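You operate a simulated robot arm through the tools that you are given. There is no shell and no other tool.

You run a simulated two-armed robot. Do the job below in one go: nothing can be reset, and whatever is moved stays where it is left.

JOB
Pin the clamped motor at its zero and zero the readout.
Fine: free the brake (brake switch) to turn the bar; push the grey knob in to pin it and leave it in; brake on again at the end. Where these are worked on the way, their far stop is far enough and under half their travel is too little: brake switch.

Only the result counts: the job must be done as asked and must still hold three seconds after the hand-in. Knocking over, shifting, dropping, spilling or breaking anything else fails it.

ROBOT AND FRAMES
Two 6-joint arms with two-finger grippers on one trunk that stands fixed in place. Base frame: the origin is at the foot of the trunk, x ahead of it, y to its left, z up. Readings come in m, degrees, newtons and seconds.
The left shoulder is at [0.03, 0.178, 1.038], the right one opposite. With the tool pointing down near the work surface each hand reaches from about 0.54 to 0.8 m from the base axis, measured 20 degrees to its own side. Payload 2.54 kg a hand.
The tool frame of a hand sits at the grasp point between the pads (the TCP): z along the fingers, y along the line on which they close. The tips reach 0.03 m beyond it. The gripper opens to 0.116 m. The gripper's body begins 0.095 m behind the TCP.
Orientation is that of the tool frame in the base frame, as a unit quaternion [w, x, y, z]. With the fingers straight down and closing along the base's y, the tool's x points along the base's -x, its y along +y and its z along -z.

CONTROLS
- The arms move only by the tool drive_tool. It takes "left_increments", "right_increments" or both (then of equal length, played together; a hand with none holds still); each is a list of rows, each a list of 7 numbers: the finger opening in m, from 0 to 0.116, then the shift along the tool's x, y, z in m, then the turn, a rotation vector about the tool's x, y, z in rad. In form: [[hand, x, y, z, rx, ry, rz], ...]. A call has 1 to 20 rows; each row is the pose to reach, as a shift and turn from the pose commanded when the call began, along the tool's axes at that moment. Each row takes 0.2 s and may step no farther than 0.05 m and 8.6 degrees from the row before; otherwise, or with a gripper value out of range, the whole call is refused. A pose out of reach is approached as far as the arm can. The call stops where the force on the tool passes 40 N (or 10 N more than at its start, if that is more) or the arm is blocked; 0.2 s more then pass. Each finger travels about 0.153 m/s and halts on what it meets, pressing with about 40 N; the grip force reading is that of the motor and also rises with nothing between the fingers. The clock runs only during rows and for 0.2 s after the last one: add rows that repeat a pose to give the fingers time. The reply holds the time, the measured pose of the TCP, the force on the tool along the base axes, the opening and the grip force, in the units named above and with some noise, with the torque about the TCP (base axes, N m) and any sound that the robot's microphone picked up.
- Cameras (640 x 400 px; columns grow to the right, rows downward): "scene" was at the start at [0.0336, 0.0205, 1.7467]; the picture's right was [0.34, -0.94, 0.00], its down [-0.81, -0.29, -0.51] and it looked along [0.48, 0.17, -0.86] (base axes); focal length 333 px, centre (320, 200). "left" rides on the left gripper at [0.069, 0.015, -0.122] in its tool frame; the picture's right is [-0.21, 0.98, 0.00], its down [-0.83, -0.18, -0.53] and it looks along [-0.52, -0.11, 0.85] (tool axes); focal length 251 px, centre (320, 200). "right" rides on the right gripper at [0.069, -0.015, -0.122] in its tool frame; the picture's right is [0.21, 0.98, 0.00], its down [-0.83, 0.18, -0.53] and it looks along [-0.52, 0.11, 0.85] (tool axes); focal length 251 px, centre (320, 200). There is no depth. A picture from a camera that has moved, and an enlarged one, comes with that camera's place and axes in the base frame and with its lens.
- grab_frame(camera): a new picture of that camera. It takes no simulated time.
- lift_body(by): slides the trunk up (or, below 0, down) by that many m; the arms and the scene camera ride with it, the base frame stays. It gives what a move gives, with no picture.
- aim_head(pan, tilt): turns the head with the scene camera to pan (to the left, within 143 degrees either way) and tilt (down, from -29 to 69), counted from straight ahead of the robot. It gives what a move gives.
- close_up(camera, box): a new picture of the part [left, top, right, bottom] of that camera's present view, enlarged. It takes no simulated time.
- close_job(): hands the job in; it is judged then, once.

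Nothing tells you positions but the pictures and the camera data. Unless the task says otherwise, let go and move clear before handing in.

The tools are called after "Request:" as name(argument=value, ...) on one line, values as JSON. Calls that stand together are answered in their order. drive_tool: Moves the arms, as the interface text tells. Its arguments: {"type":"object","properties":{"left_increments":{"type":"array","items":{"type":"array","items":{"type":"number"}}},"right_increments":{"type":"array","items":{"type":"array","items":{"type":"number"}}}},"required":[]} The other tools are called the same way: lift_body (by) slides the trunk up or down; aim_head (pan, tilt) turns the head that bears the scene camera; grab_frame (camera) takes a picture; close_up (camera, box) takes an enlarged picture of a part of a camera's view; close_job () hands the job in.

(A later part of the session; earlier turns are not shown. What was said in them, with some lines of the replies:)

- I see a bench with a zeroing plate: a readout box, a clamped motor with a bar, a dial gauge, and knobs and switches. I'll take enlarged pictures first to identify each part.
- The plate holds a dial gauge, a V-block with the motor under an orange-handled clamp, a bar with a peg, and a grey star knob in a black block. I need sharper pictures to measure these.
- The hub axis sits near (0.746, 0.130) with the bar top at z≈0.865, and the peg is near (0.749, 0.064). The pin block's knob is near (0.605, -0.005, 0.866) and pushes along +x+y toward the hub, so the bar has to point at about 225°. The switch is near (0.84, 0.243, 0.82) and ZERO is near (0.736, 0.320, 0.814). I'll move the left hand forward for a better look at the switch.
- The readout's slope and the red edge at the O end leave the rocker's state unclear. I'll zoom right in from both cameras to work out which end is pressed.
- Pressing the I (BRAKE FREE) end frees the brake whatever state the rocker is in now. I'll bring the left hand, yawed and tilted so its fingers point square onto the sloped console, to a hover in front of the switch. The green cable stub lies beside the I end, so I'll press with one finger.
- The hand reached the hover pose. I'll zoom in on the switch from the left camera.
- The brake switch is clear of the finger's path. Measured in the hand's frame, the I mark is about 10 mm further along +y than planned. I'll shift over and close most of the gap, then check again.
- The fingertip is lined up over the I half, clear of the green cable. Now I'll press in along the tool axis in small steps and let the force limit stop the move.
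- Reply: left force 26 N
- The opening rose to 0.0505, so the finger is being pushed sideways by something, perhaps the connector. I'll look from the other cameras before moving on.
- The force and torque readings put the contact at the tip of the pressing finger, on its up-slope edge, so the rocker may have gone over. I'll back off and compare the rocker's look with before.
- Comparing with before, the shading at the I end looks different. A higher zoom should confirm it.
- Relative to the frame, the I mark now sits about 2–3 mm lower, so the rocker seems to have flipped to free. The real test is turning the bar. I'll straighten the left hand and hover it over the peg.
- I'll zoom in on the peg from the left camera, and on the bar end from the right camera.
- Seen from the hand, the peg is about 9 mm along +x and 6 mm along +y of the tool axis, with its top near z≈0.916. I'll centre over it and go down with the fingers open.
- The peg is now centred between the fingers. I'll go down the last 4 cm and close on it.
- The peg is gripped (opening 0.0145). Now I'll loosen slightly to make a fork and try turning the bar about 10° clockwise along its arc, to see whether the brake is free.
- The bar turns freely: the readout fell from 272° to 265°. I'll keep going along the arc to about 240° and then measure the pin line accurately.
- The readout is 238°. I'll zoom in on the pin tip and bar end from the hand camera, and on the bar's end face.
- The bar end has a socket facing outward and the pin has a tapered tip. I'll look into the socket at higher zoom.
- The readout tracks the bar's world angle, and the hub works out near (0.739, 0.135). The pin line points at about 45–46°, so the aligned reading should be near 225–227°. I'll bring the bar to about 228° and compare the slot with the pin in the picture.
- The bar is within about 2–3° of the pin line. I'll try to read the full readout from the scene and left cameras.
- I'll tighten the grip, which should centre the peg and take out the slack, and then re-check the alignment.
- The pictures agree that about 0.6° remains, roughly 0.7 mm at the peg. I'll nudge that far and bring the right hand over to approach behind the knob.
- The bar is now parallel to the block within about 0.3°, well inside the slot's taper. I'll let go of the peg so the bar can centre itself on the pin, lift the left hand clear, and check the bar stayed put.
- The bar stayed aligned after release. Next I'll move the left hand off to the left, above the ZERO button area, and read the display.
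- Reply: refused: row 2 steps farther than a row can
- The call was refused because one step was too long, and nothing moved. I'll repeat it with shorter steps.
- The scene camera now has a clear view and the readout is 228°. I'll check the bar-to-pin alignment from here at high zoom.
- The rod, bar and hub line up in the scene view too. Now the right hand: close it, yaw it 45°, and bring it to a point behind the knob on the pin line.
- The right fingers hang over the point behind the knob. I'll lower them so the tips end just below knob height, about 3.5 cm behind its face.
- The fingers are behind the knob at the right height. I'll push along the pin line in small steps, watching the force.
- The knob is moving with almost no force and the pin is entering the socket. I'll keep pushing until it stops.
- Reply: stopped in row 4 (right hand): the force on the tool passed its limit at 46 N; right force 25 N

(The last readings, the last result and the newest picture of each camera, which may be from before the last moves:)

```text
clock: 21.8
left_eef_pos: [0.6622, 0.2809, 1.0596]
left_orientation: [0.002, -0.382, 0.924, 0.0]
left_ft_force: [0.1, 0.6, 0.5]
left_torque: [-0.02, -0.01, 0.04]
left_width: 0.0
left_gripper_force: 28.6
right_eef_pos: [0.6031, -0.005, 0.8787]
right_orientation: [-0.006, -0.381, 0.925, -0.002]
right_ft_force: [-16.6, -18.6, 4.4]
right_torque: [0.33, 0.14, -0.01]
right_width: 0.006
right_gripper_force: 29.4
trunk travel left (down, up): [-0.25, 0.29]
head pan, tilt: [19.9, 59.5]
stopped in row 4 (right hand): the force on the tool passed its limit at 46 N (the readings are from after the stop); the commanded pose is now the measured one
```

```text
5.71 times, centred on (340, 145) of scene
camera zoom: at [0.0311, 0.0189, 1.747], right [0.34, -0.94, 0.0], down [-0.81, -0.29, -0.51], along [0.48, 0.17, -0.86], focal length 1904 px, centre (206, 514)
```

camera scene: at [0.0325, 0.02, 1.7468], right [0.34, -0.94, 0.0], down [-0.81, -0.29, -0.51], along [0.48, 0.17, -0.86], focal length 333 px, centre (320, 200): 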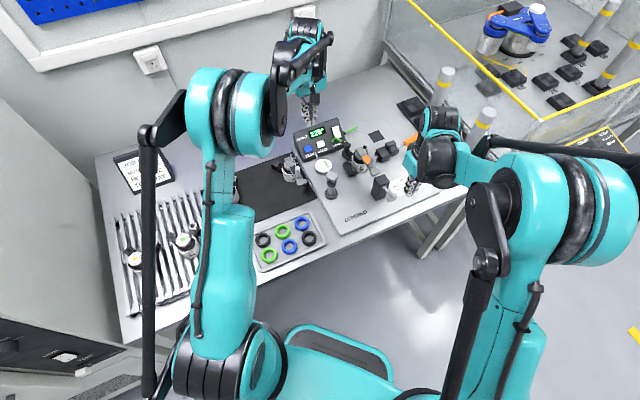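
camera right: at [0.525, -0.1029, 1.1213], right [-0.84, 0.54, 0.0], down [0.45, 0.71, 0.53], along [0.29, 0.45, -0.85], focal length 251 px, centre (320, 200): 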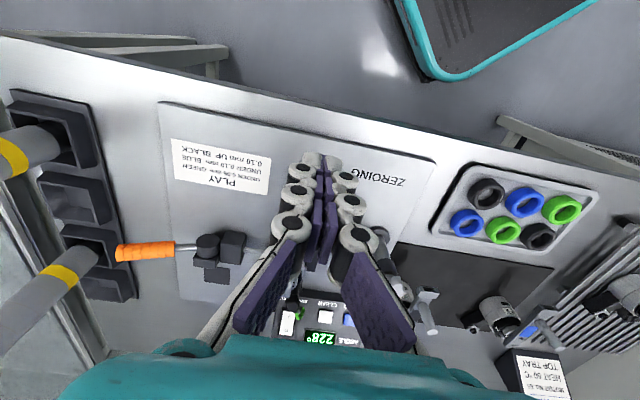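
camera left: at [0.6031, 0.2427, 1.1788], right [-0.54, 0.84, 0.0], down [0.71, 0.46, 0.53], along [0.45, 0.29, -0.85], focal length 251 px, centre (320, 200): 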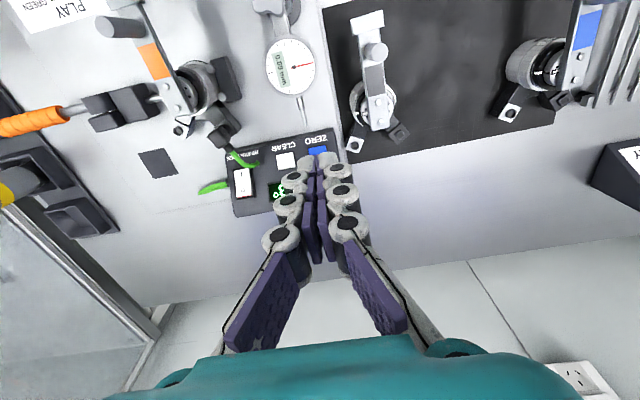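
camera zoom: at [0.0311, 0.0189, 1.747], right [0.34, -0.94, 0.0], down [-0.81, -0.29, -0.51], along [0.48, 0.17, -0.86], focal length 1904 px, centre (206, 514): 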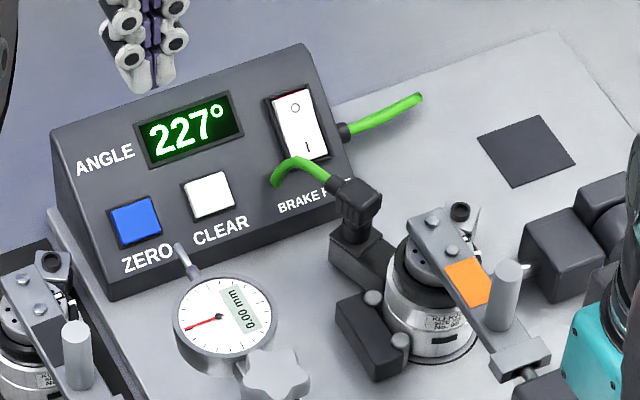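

It stopped at 46 N and the readout moved from 228° to 227°, so the pin centred the bar. I'll back the right hand off and check the knob stays in.

Request:
drive_tool(right_increments=[[0.0, 0.015, 0, 0, 0, 0, 0], [0.0, 0.04, 0, 0, 0, 0, 0], [0.0, 0.05, 0, -0.03, 0, 0, 0], [0.0, 0.06, 0, -0.07, 0, 0, 0], [0.0, 0.08, 0, -0.11, 0, 0, 0]])

Request:
close_up(camera="scene", box=[350, 140, 430, 210])

Request:
close_up(camera="scene", box=[376, 158, 416, 193])

Request:
grab_frame(camera="right")

```text
clock: 23.0
left_eef_pos: [0.6612, 0.2816, 1.0586]
left_orientation: [0.001, -0.384, 0.923, 0.001]
left_ft_force: [-0.3, -0.7, 0.3]
left_torque: [0.02, -0.02, -0.02]
left_width: 0.0001
left_gripper_force: 29.0
right_eef_pos: [0.5461, -0.0578, 0.9903]
right_orientation: [-0.004, -0.381, 0.924, -0.001]
right_ft_force: [-0.8, -0.4, 0.5]
right_torque: [0.02, -0.03, -0.04]
right_width: 0.0
right_gripper_force: 29.2
trunk travel left (down, up): [-0.25, 0.29]
head pan, tilt: [19.9, 59.5]
```

```text
5.71 times, centred on (390, 175) of scene
camera zoom: at [0.0318, 0.02, 1.7468], right [0.34, -0.94, 0.0], down [-0.81, -0.29, -0.51], along [0.48, 0.17, -0.86], focal length 1904 px, centre (-80, 343)
```

zoom: 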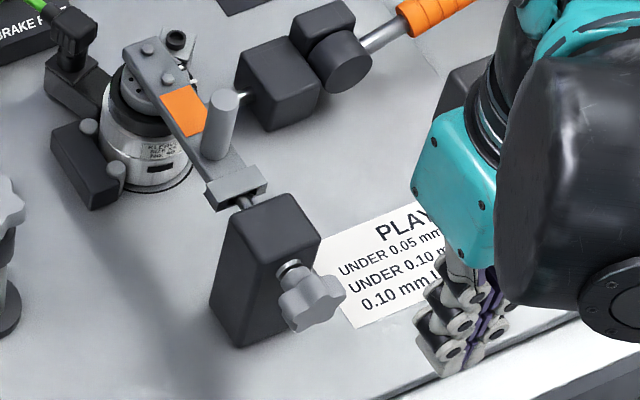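

```text
11.43 times, centred on (396, 176) of scene
camera zoom: at [0.0318, 0.02, 1.7468], right [0.34, -0.94, 0.0], down [-0.81, -0.29, -0.51], along [0.48, 0.17, -0.86], focal length 3809 px, centre (-549, 480)
```

zoom: 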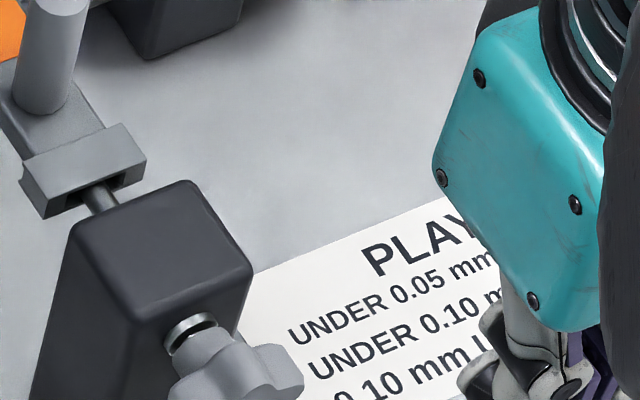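

```text
taken
camera right: at [0.5098, -0.1172, 1.112], right [-0.84, 0.54, 0.0], down [0.46, 0.71, 0.53], along [0.28, 0.45, -0.85], focal length 251 px, centre (320, 200)
```

right: 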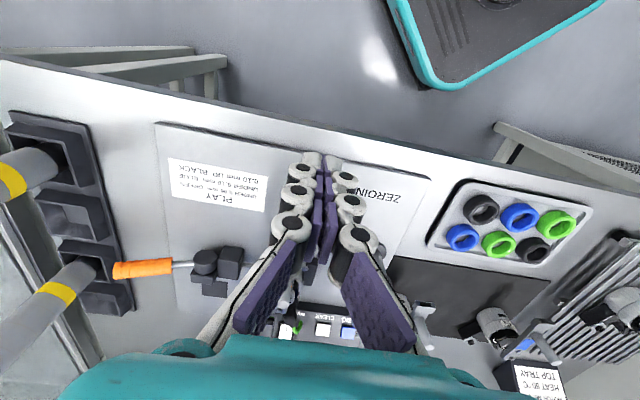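

The knob stays in, with its neck against the collar and the pin seated in the socket. Now I'll bring the left hand, closed and tilted 15° toward the console, to a hover over the blue ZERO button.

Request:
drive_tool(left_increments=[[0.0, -0.0112, -0.005, 0.031, 0, -0.052, 0], [0.0, -0.0224, -0.0099, 0.062, 0, -0.105, 0], [0.0, -0.0335, -0.0149, 0.093, 0, -0.157, 0], [0.0, -0.0447, -0.0198, 0.125, 0, -0.209, 0], [0.0, -0.0559, -0.0248, 0.1556, 0, -0.2618, 0]])

Request:
close_up(camera="left", box=[230, 60, 430, 200])

Request:
close_up(camera="scene", box=[290, 100, 380, 170])

```text
clock: 24.2
left_eef_pos: [0.7217, 0.3022, 0.902]
left_orientation: [0.121, -0.379, 0.916, 0.05]
left_ft_force: [0.2, -0.4, 0.4]
left_torque: [0.01, 0.0, 0.0]
left_width: 0.0
left_gripper_force: 28.7
right_eef_pos: [0.5499, -0.0588, 0.9877]
right_orientation: [-0.004, -0.382, 0.924, -0.001]
right_ft_force: [0.7, 0.5, 1.0]
right_torque: [-0.02, 0.02, -0.02]
right_width: 0.0
right_gripper_force: 28.6
trunk travel left (down, up): [-0.25, 0.29]
head pan, tilt: [19.9, 59.5]
```

```text
2.86 times, centred on (330, 130) of left
camera zoom: at [0.6417, 0.2436, 1.0014], right [-0.54, 0.84, 0.06], down [0.59, 0.34, 0.73], along [0.59, 0.43, -0.68], focal length 718 px, centre (291, 400)
```

zoom: 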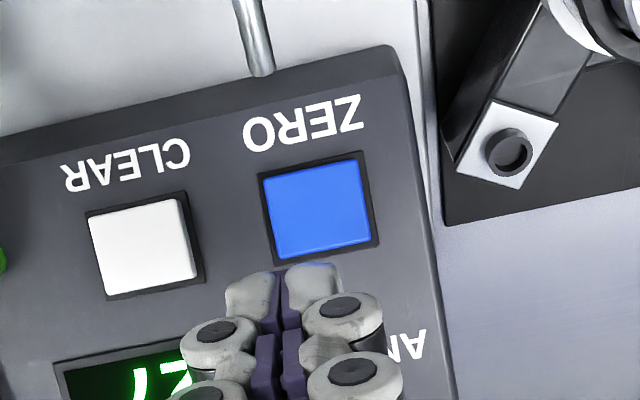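

```text
5.71 times, centred on (335, 135) of scene
camera zoom: at [0.035, 0.0208, 1.7467], right [0.34, -0.94, 0.0], down [-0.81, -0.29, -0.51], along [0.48, 0.17, -0.86], focal length 1904 px, centre (234, 571)
```

zoom: 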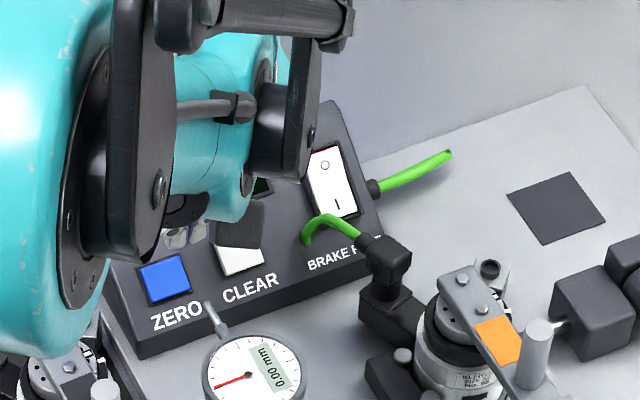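

The ZERO button is about 10 mm along +y and 6 cm below the fingertips, with CLEAR well clear at 5 cm away. I'll shift over and press.

Request:
drive_tool(left_increments=[[0.0, 0.002, 0.0097, 0.0, 0, 0, 0], [0.0, 0.002, 0.0097, 0.03, 0, 0, 0], [0.0, 0.002, 0.0097, 0.05, 0, 0, 0], [0.0, 0.002, 0.0097, 0.056, 0, 0, 0], [0.0, 0.002, 0.0097, 0.06, 0, 0, 0], [0.0, 0.002, 0.0097, 0.063, 0, 0, 0]])

Request:
close_up(camera="left", box=[230, 60, 430, 200])

Request:
close_up(camera="scene", box=[290, 100, 380, 170])

```text
clock: 25.0
left_eef_pos: [0.719, 0.3145, 0.8612]
left_orientation: [0.121, -0.379, 0.916, 0.051]
left_ft_force: [-3.2, -0.9, 7.4]
left_torque: [0.03, 0.03, 0.05]
left_width: 0.006
left_gripper_force: 28.4
right_eef_pos: [0.549, -0.0583, 0.9888]
right_orientation: [-0.004, -0.381, 0.924, -0.001]
right_ft_force: [-0.1, 0.0, 1.6]
right_torque: [-0.03, 0.04, 0.03]
right_width: 0.0
right_gripper_force: 28.3
trunk travel left (down, up): [-0.25, 0.29]
head pan, tilt: [19.9, 59.5]
heard: click
stopped in row 4 (left hand): the force on the tool passed its limit at 77 N (the readings are from after the stop); the commanded pose is now the measured one
```

```text
2.86 times, centred on (330, 130) of left
camera zoom: at [0.6392, 0.2554, 0.9593], right [-0.54, 0.84, 0.06], down [0.59, 0.34, 0.73], along [0.59, 0.43, -0.68], focal length 718 px, centre (291, 400)
```

zoom: 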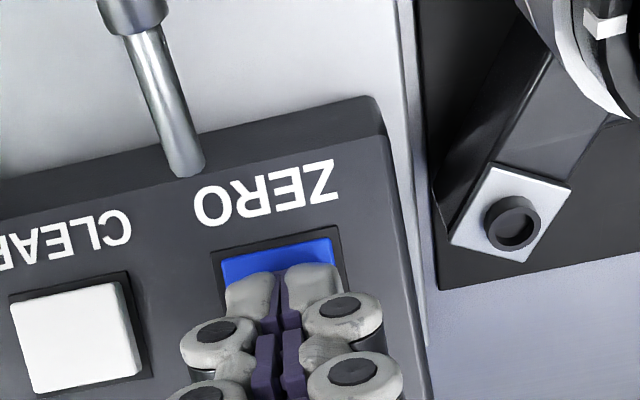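

```text
5.71 times, centred on (335, 135) of scene
camera zoom: at [0.0325, 0.02, 1.7468], right [0.34, -0.94, 0.0], down [-0.81, -0.29, -0.51], along [0.48, 0.17, -0.86], focal length 1904 px, centre (234, 571)
```

zoom: 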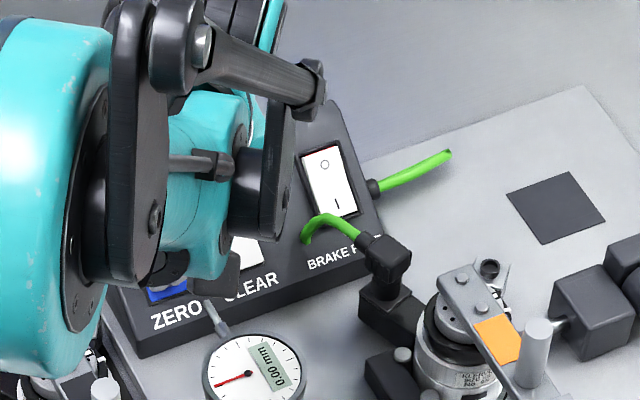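

A click was heard as the button bottomed out. I'll back off and read the display.

Request:
drive_tool(left_increments=[[0.0, 0, 0, -0.02, 0, 0, 0], [0.0, 0, 0, -0.05, 0, 0, 0], [0.0, 0.02, 0, -0.09, 0, 0, 0], [0.0, 0.04, 0.0, -0.13, 0, 0, 0]])

Request:
grab_frame(camera="left")

Request:
close_up(camera="right", box=[270, 300, 370, 350])

Request:
close_up(camera="scene", box=[290, 100, 380, 170])

```text
clock: 26.0
left_eef_pos: [0.6689, 0.2633, 0.977]
left_orientation: [0.122, -0.379, 0.916, 0.05]
left_ft_force: [-0.5, -0.8, -0.2]
left_torque: [0.01, -0.03, 0.0]
left_width: 0.0001
left_gripper_force: 28.4
right_eef_pos: [0.5477, -0.0588, 0.9897]
right_orientation: [-0.004, -0.382, 0.924, 0.0]
right_ft_force: [0.3, 0.0, 0.1]
right_torque: [0.0, 0.0, 0.01]
right_width: 0.0
right_gripper_force: 28.6
trunk travel left (down, up): [-0.25, 0.29]
head pan, tilt: [19.9, 59.5]
```

```text
taken
camera left: at [0.5891, 0.2057, 1.0754], right [-0.54, 0.84, 0.06], down [0.59, 0.34, 0.73], along [0.59, 0.43, -0.68], focal length 251 px, centre (320, 200)
```

left: 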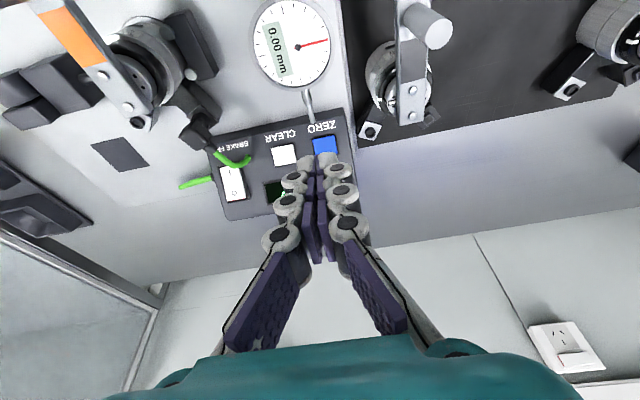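

```text
6.40 times, centred on (320, 325) of right
camera zoom: at [0.5105, -0.1172, 1.1114], right [-0.84, 0.54, 0.0], down [0.46, 0.71, 0.53], along [0.28, 0.45, -0.85], focal length 1609 px, centre (320, -600)
```

zoom: 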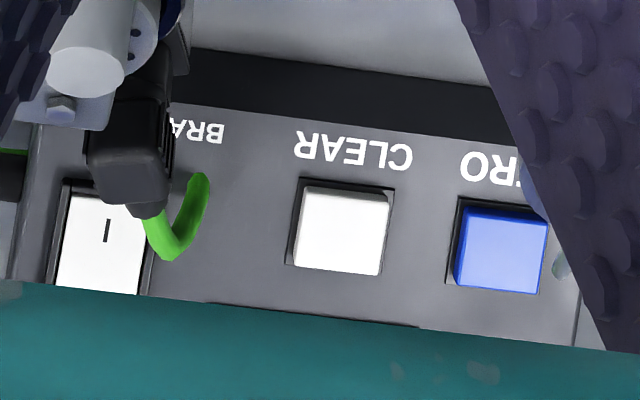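

```text
5.71 times, centred on (335, 135) of scene
camera zoom: at [0.0322, 0.0197, 1.7468], right [0.34, -0.94, 0.0], down [-0.81, -0.29, -0.51], along [0.48, 0.17, -0.86], focal length 1904 px, centre (234, 571)
```

zoom: 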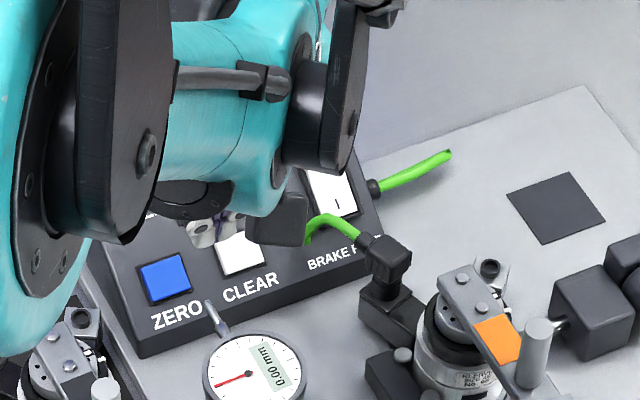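

The display is partly behind the fingers. I'll zoom there first, then set up for the brake switch's O end.

Request:
close_up(camera="left", box=[205, 120, 345, 220])

```text
4.00 times, centred on (275, 170) of left
camera zoom: at [0.5891, 0.2057, 1.0754], right [-0.54, 0.84, 0.06], down [0.59, 0.34, 0.73], along [0.59, 0.43, -0.68], focal length 1006 px, centre (500, 320)
```

zoom: 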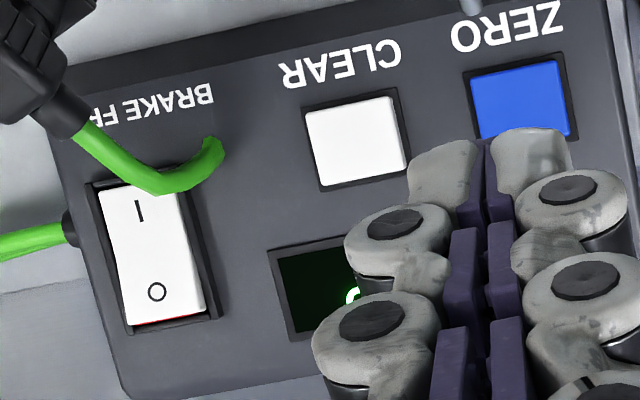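

The display now shows a single short reading, which fits 0°; I'll confirm it once the hand is clear. Next is the brake: the left hand goes to a hover over the O end of the rocker.

Request:
drive_tool(left_increments=[[0.0, -0.005, -0.025, 0.0, 0, -0.06, 0], [0.0, -0.014, -0.05, 0.015, 0, -0.125, 0], [0.0, -0.024, -0.075, 0.035, 0, -0.19, 0], [0.0, -0.034, -0.1, 0.055, 0, -0.25, 0], [0.0, -0.0436, -0.1239, 0.0718, 0, -0.314, 0]])

Request:
close_up(camera="left", box=[250, 60, 450, 200])

Request:
close_up(camera="right", box=[230, 290, 370, 360])

Request:
close_up(camera="scene", box=[290, 100, 380, 170])

```text
clock: 27.2
left_eef_pos: [0.8002, 0.2198, 0.9146]
left_orientation: [0.262, -0.367, 0.886, 0.11]
left_ft_force: [0.3, -0.5, -0.1]
left_torque: [0.01, 0.01, 0.01]
left_width: 0.0001
left_gripper_force: 28.8
right_eef_pos: [0.5504, -0.0591, 0.9886]
right_orientation: [-0.004, -0.382, 0.924, -0.001]
right_ft_force: [0.3, 0.5, 0.8]
right_torque: [0.01, 0.0, 0.03]
right_width: 0.0
right_gripper_force: 28.8
trunk travel left (down, up): [-0.25, 0.29]
head pan, tilt: [19.9, 59.5]
```

```text
2.86 times, centred on (350, 130) of left
camera zoom: at [0.7017, 0.1418, 0.9786], right [-0.56, 0.82, 0.12], down [0.41, 0.15, 0.9], along [0.72, 0.55, -0.42], focal length 718 px, centre (234, 400)
```

zoom: 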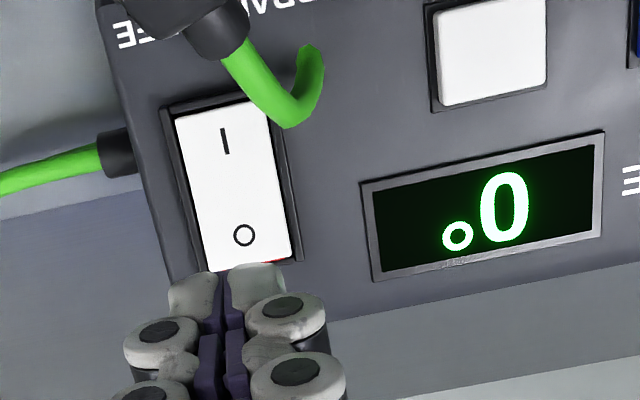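

```text
4.57 times, centred on (300, 325) of right
camera zoom: at [0.5123, -0.117, 1.1105], right [-0.84, 0.54, 0.0], down [0.46, 0.71, 0.53], along [0.28, 0.45, -0.85], focal length 1149 px, centre (411, -371)
```

zoom: 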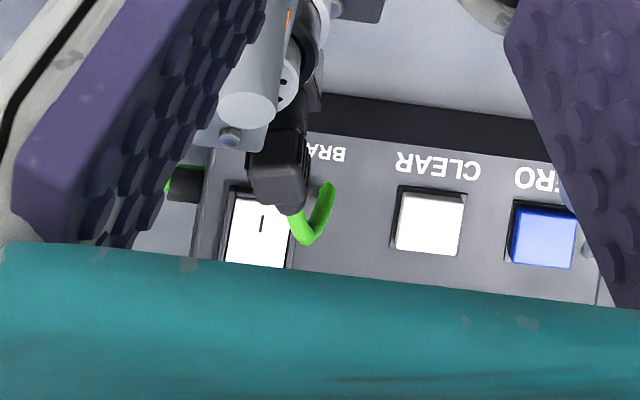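

```text
5.71 times, centred on (335, 135) of scene
camera zoom: at [0.035, 0.02, 1.7467], right [0.34, -0.94, 0.0], down [-0.81, -0.29, -0.51], along [0.48, 0.17, -0.86], focal length 1904 px, centre (234, 571)
```

zoom: 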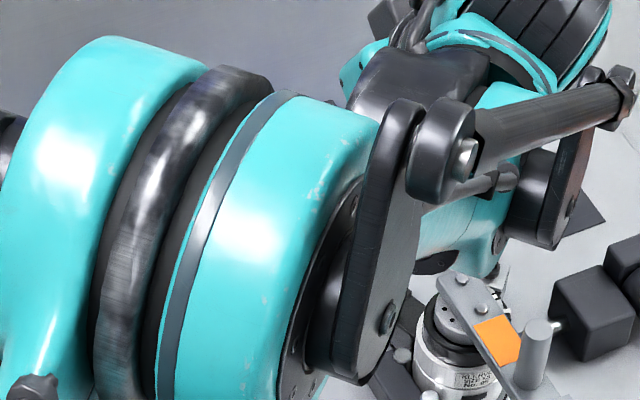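

The readout shows 0°. For the O end, I'll lower the tilt to 22° so the finger's leading edge bears near the rocker's end, and hover about 3 cm off it.

Request:
drive_tool(left_increments=[[0.0, -0.004, 0.0015, 0.01, 0, 0.1, 0], [0.0, -0.0088, 0.003, 0.022, 0, 0.192, 0], [0.0, -0.0088, 0.003, 0.022, 0, 0.192, 0]])

Request:
close_up(camera="left", box=[250, 60, 450, 200])

Request:
close_up(camera="left", box=[290, 90, 370, 170])

```text
clock: 28.0
left_eef_pos: [0.809, 0.2343, 0.9029]
left_orientation: [0.176, -0.376, 0.907, 0.074]
left_ft_force: [-0.1, -0.5, 0.1]
left_torque: [0.01, -0.02, -0.01]
left_width: 0.0001
left_gripper_force: 28.4
right_eef_pos: [0.5489, -0.0588, 0.9883]
right_orientation: [-0.004, -0.382, 0.924, -0.001]
right_ft_force: [0.3, 0.0, 0.3]
right_torque: [-0.02, -0.01, 0.02]
right_width: 0.0
right_gripper_force: 28.8
trunk travel left (down, up): [-0.25, 0.29]
head pan, tilt: [19.9, 59.5]
```

```text
2.86 times, centred on (350, 130) of left
camera zoom: at [0.7223, 0.1674, 0.9894], right [-0.55, 0.83, 0.08], down [0.53, 0.27, 0.8], along [0.65, 0.48, -0.59], focal length 718 px, centre (234, 400)
```

zoom: 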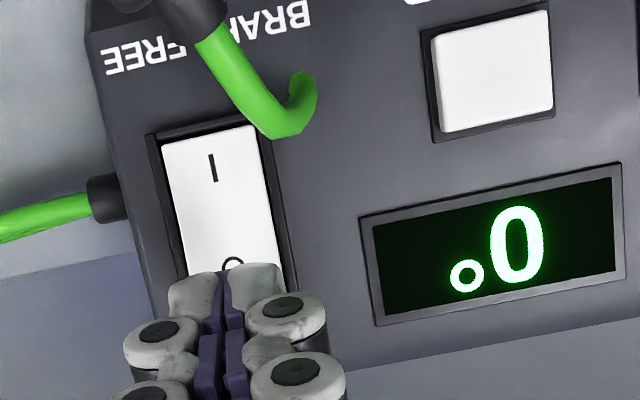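

```text
5.00 times, centred on (330, 130) of left
camera zoom: at [0.7223, 0.1674, 0.9894], right [-0.55, 0.83, 0.08], down [0.53, 0.27, 0.8], along [0.65, 0.48, -0.59], focal length 1257 px, centre (270, 550)
```

zoom: 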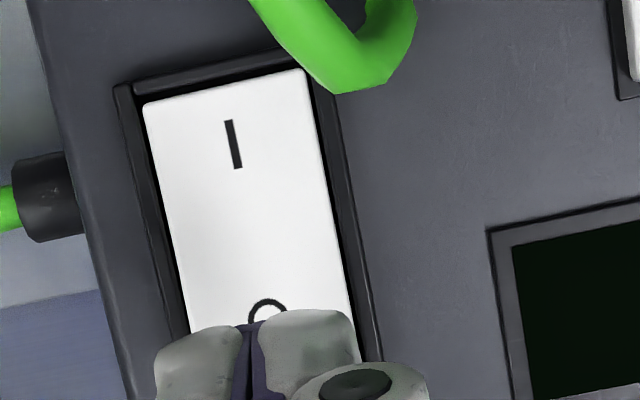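

The fingertip path lands almost at the rocker's outer edge, so I'll shift 4 mm back onto the O half. Then I'll press slowly along the tool axis.

Request:
drive_tool(left_increments=[[0.0, 0.004, 0, 0.008, 0, 0, 0], [0.0, 0.004, 0, 0.016, 0, 0, 0], [0.0, 0.004, 0, 0.022, 0, 0, 0], [0.0, 0.004, 0, 0.025, 0, 0, 0], [0.0, 0.004, 0, 0.028, 0, 0, 0], [0.0, 0.004, 0, 0.031, 0, 0, 0], [0.0, 0.004, 0, 0.033, 0, 0, 0], [0.0, 0.004, 0, 0.035, 0, 0, 0]])

Request:
close_up(camera="left", box=[250, 60, 450, 200])

```text
clock: 29.8
left_eef_pos: [0.8144, 0.2391, 0.8762]
left_orientation: [0.181, -0.373, 0.907, 0.073]
left_ft_force: [-8.8, -7.0, 23.5]
left_torque: [0.19, -0.21, 0.1]
left_width: 0.006
left_gripper_force: 28.4
right_eef_pos: [0.5453, -0.0594, 0.9911]
right_orientation: [-0.002, -0.382, 0.924, -0.001]
right_ft_force: [-0.5, 0.9, 0.0]
right_torque: [-0.01, -0.03, -0.01]
right_width: 0.0002
right_gripper_force: 28.3
trunk travel left (down, up): [-0.25, 0.29]
head pan, tilt: [19.9, 59.5]
stopped in row 8 (left hand): the force on the tool passed its limit at 43 N (the readings are from after the stop); the commanded pose is now the measured one
```

```text
2.86 times, centred on (350, 130) of left
camera zoom: at [0.7265, 0.1717, 0.9613], right [-0.55, 0.83, 0.08], down [0.53, 0.27, 0.81], along [0.65, 0.48, -0.58], focal length 718 px, centre (234, 400)
```

zoom: 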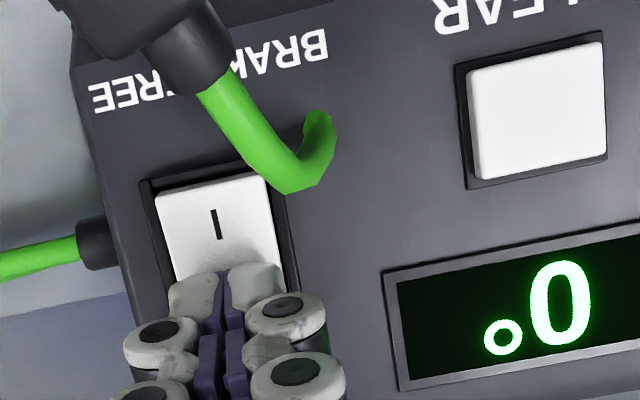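

The I end now stands up out of its frame, so the rocker has gone over to O, and the readout still shows 0°. I'll back off and check the final state.

Request:
drive_tool(left_increments=[[0.0, 0, 0, -0.02, 0, 0, 0], [0.0, 0.005, 0, -0.06, 0, 0, 0], [0.0, 0.015, 0, -0.1, 0, 0, 0], [0.0, 0.025, 0, -0.14, 0, 0, 0]])

Request:
grab_frame(camera="left")

Request:
close_up(camera="left", box=[270, 60, 430, 180])

```text
clock: 30.8
left_eef_pos: [0.7609, 0.1863, 0.9949]
left_orientation: [0.179, -0.374, 0.907, 0.074]
left_ft_force: [-0.2, -0.1, 1.1]
left_torque: [0.0, -0.01, -0.01]
left_width: 0.0001
left_gripper_force: 28.9
right_eef_pos: [0.5466, -0.0582, 0.9897]
right_orientation: [-0.003, -0.381, 0.925, 0.0]
right_ft_force: [0.1, 0.5, 0.6]
right_torque: [0.0, -0.01, -0.01]
right_width: 0.0001
right_gripper_force: 28.8
trunk travel left (down, up): [-0.25, 0.29]
head pan, tilt: [19.9, 59.5]
```

```text
taken
camera left: at [0.6731, 0.1195, 1.0801], right [-0.55, 0.83, 0.08], down [0.53, 0.27, 0.81], along [0.65, 0.48, -0.58], focal length 251 px, centre (320, 200)
```

left: 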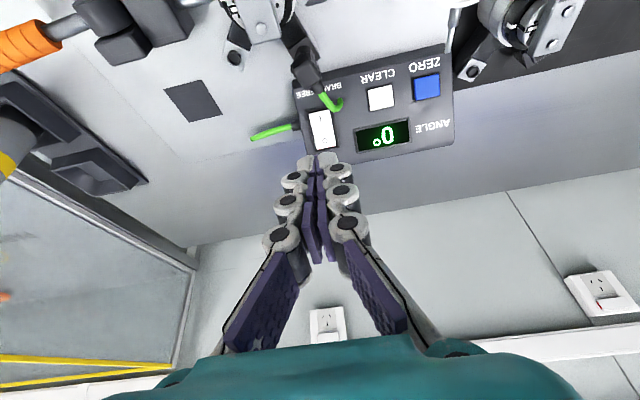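

```text
3.33 times, centred on (350, 120) of left
camera zoom: at [0.6731, 0.1195, 1.0801], right [-0.55, 0.83, 0.08], down [0.53, 0.27, 0.81], along [0.65, 0.48, -0.58], focal length 838 px, centre (220, 467)
```

zoom: 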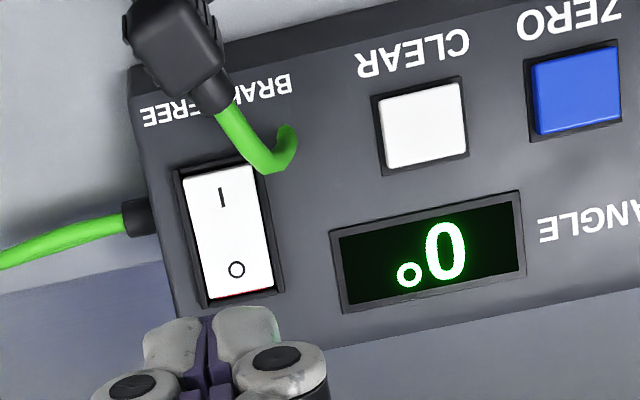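

I need to be sure the rocker stayed on O, so I'll zoom in at high resolution.

Request:
close_up(camera="left", box=[304, 100, 344, 156])

Request:
close_up(camera="right", box=[270, 300, 370, 350])

```text
7.14 times, centred on (324, 128) of left
camera zoom: at [0.6731, 0.1195, 1.0801], right [-0.55, 0.83, 0.08], down [0.53, 0.27, 0.81], along [0.65, 0.48, -0.58], focal length 1796 px, centre (291, 714)
```

zoom: 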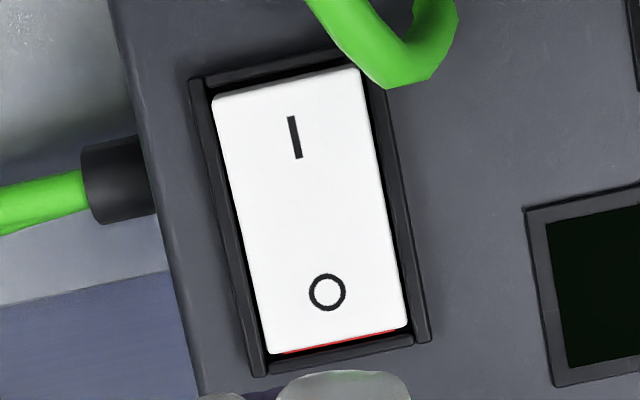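

```text
6.40 times, centred on (320, 325) of right
camera zoom: at [0.5099, -0.1175, 1.1116], right [-0.84, 0.54, 0.0], down [0.46, 0.71, 0.53], along [0.28, 0.45, -0.85], focal length 1609 px, centre (320, -600)
```

zoom: 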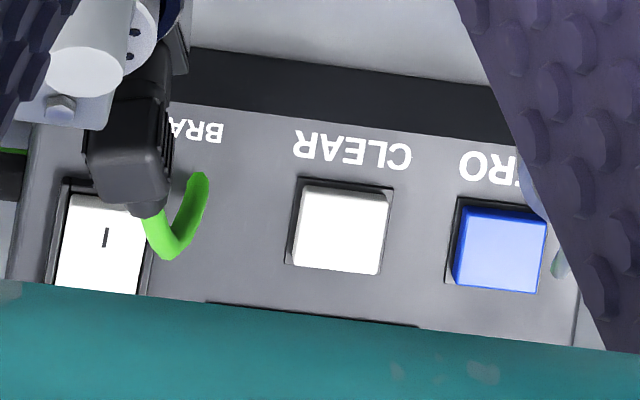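

The readout reads 0° and the I mark has risen again, as it should on O. For a like-for-like comparison with the first pictures, I'll take both hands back clear to their early viewing poses.

Request:
drive_tool(left_increments=[[0.0, 0.0022, 0.0291, -0.0165, 0.0191, 0.0462, 0.0965], [0.0, 0.0045, 0.0582, -0.033, 0.0382, 0.0923, 0.1929], [0.0, 0.0067, 0.0872, -0.0495, 0.0573, 0.1385, 0.2894], [0.02, 0.0089, 0.1163, -0.066, 0.0764, 0.1847, 0.3859], [0.05, 0.0111, 0.1454, -0.0824, 0.0954, 0.2308, 0.4823], [0.08, 0.0134, 0.1745, -0.0989, 0.1145, 0.277, 0.5788], [0.1, 0.0156, 0.2035, -0.1154, 0.1336, 0.3231, 0.6752], [0.116, 0.0178, 0.2326, -0.1319, 0.1527, 0.3693, 0.7717]], right_increments=[[0.0, 0.01, 0.0, -0.03, 0, 0, 0], [0.0, 0.024, 0.004, -0.048, 0, 0, 0.112], [0.0, 0.036, 0.008, -0.062, 0, 0, 0.224], [0.02, 0.048, 0.012, -0.076, 0, 0, 0.336], [0.05, 0.06, 0.015, -0.09, 0, 0, 0.448], [0.08, 0.073, 0.018, -0.103, 0, 0, 0.56], [0.1, 0.086, 0.021, -0.115, 0, 0, 0.672], [0.116, 0.098, 0.0245, -0.1255, 0, 0, 0.785]])

Request:
close_up(camera="left", box=[304, 229, 336, 249])

Request:
close_up(camera="right", box=[410, 260, 458, 310])

Request:
close_up(camera="scene", box=[290, 100, 430, 220])

Request:
close_up(camera="scene", box=[324, 120, 356, 140])

```text
clock: 32.6
left_eef_pos: [0.5499, 0.3066, 1.1094]
left_orientation: [0.001, 0.001, 1.0, -0.001]
left_ft_force: [-0.2, 0.7, 0.2]
left_torque: [-0.02, -0.05, 0.03]
left_width: 0.1158
left_gripper_force: 0.0
right_eef_pos: [0.4621, -0.1099, 1.1186]
right_orientation: [-0.002, 0.002, 1.0, -0.003]
right_ft_force: [-0.6, -0.4, 0.2]
right_torque: [0.01, -0.03, 0.01]
right_width: 0.1157
right_gripper_force: 0.0
trunk travel left (down, up): [-0.25, 0.29]
head pan, tilt: [19.9, 59.5]
```

```text
16.00 times, centred on (320, 239) of left
camera zoom: at [0.4806, 0.3216, 1.23], right [0.22, 0.98, 0.0], down [0.83, -0.18, 0.53], along [0.52, -0.12, -0.85], focal length 4023 px, centre (320, -424)
```

zoom: 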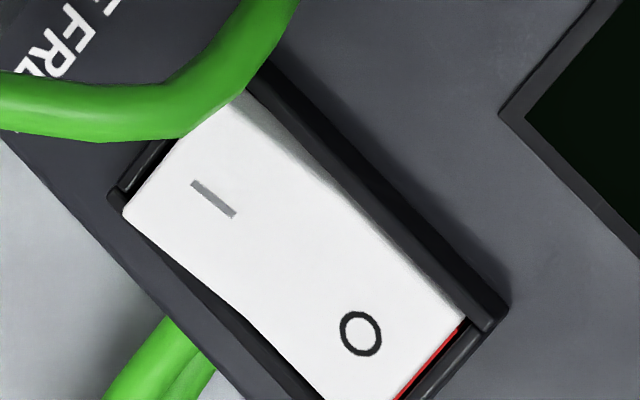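

```text
8.00 times, centred on (434, 285) of right
camera zoom: at [0.393, -0.1238, 1.2399], right [-0.21, 0.98, 0.0], down [0.83, 0.18, 0.53], along [0.52, 0.11, -0.85], focal length 2012 px, centre (-592, -480)
```

zoom: 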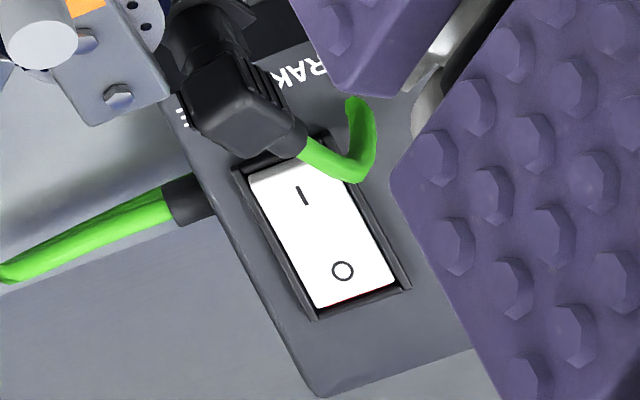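

```text
3.33 times, centred on (360, 160) of scene
camera zoom: at [0.0313, 0.0206, 1.7468], right [0.34, -0.94, 0.0], down [-0.81, -0.29, -0.51], along [0.48, 0.17, -0.86], focal length 1111 px, centre (187, 333)
```

zoom: 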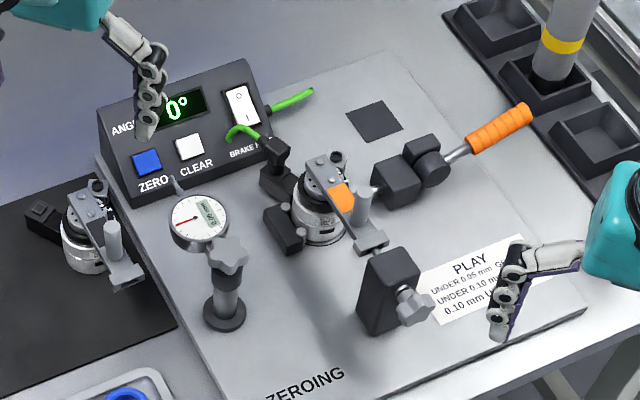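

```text
16.00 times, centred on (340, 130) of scene
camera zoom: at [0.0313, 0.0206, 1.7468], right [0.34, -0.94, 0.0], down [-0.81, -0.29, -0.51], along [0.48, 0.17, -0.86], focal length 5332 px, centre (0, 1320)
```

zoom: 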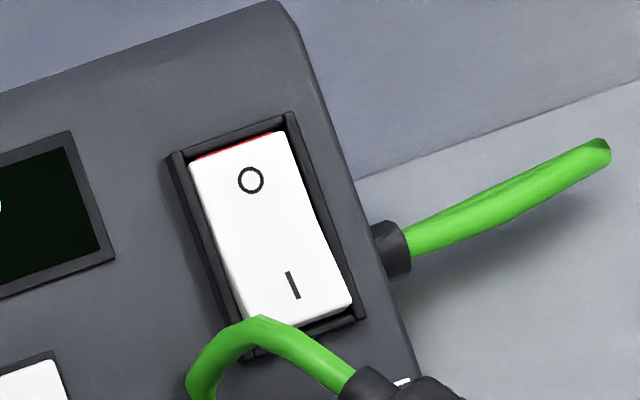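

The rocker now matches its first (brake-on) pictures exactly, and the readout shows 0°. One last look at the pin and knob before handing in.

Request:
close_up(camera="scene", box=[370, 155, 420, 200])

Request:
close_up(camera="right", box=[330, 180, 430, 270])

Request:
grab_frame(camera="scene")

```text
8.89 times, centred on (395, 178) of scene
camera zoom: at [0.0313, 0.0206, 1.7468], right [0.34, -0.94, 0.0], down [-0.81, -0.29, -0.51], along [0.48, 0.17, -0.86], focal length 2962 px, centre (-347, 400)
```

zoom: 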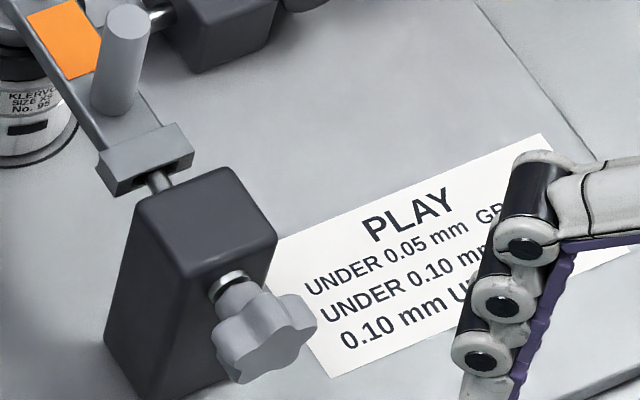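

```text
4.44 times, centred on (380, 225) of right
camera zoom: at [0.393, -0.1238, 1.2399], right [-0.21, 0.98, 0.0], down [0.83, 0.18, 0.53], along [0.52, 0.11, -0.85], focal length 1118 px, centre (53, 89)
```

zoom: 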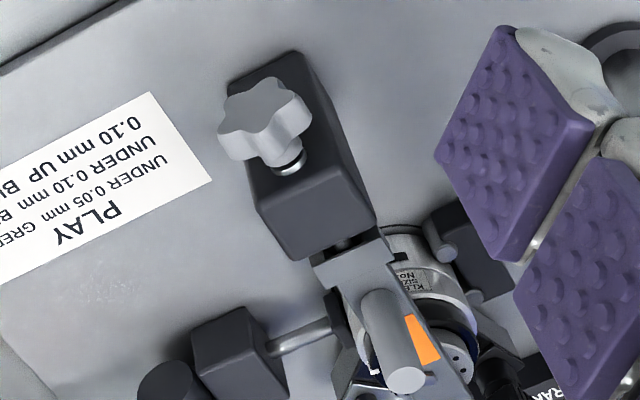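

```text
taken
camera scene: at [0.0313, 0.0206, 1.7468], right [0.34, -0.94, 0.0], down [-0.81, -0.29, -0.51], along [0.48, 0.17, -0.86], focal length 333 px, centre (320, 200)
```

scene: 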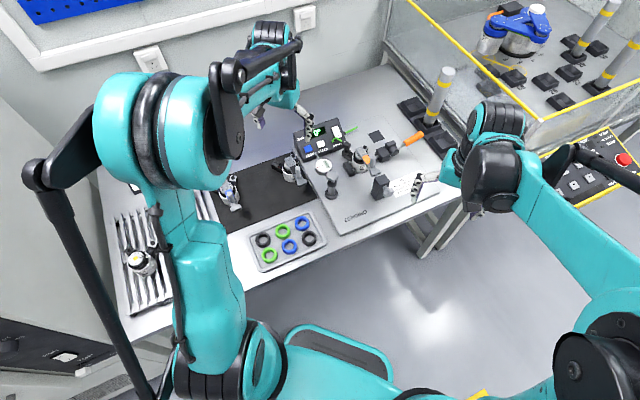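

The knob is fully in with the pin seated in the bar's socket, the readout shows 0°, and the brake rocker is back on O. Both hands are clear and nothing else has moved, so I'm handing in.

Request:
close_job()

```text
The job is handed in.
```

The motor is pinned at its zero, the readout shows 0°, and the brake is back on. I've handed the job in, but no verdict came back.

- **Brake:** I freed it at the switch before turning the bar. I put it back on at the end, and the switch looks the same as it did at the start.
- **Bar and pin:** I turned the bar from 272° to about 228°, in line with the pin, and let go. Then I pushed the grey knob in until it stopped; the pin centred the bar at 227°. The knob stayed in after I backed off.
- **Readout:** I pressed ZERO with the pin in and heard a click. The display went to 0° and still showed 0° after the brake went back on.

Both hands are open and clear of the bench. In the last pictures nothing else looked moved or knocked.

Two presses were harder than planned: ZERO peaked at 77 N and the knob at 46 N, both over the 40 N limit. I saw no damage from either.
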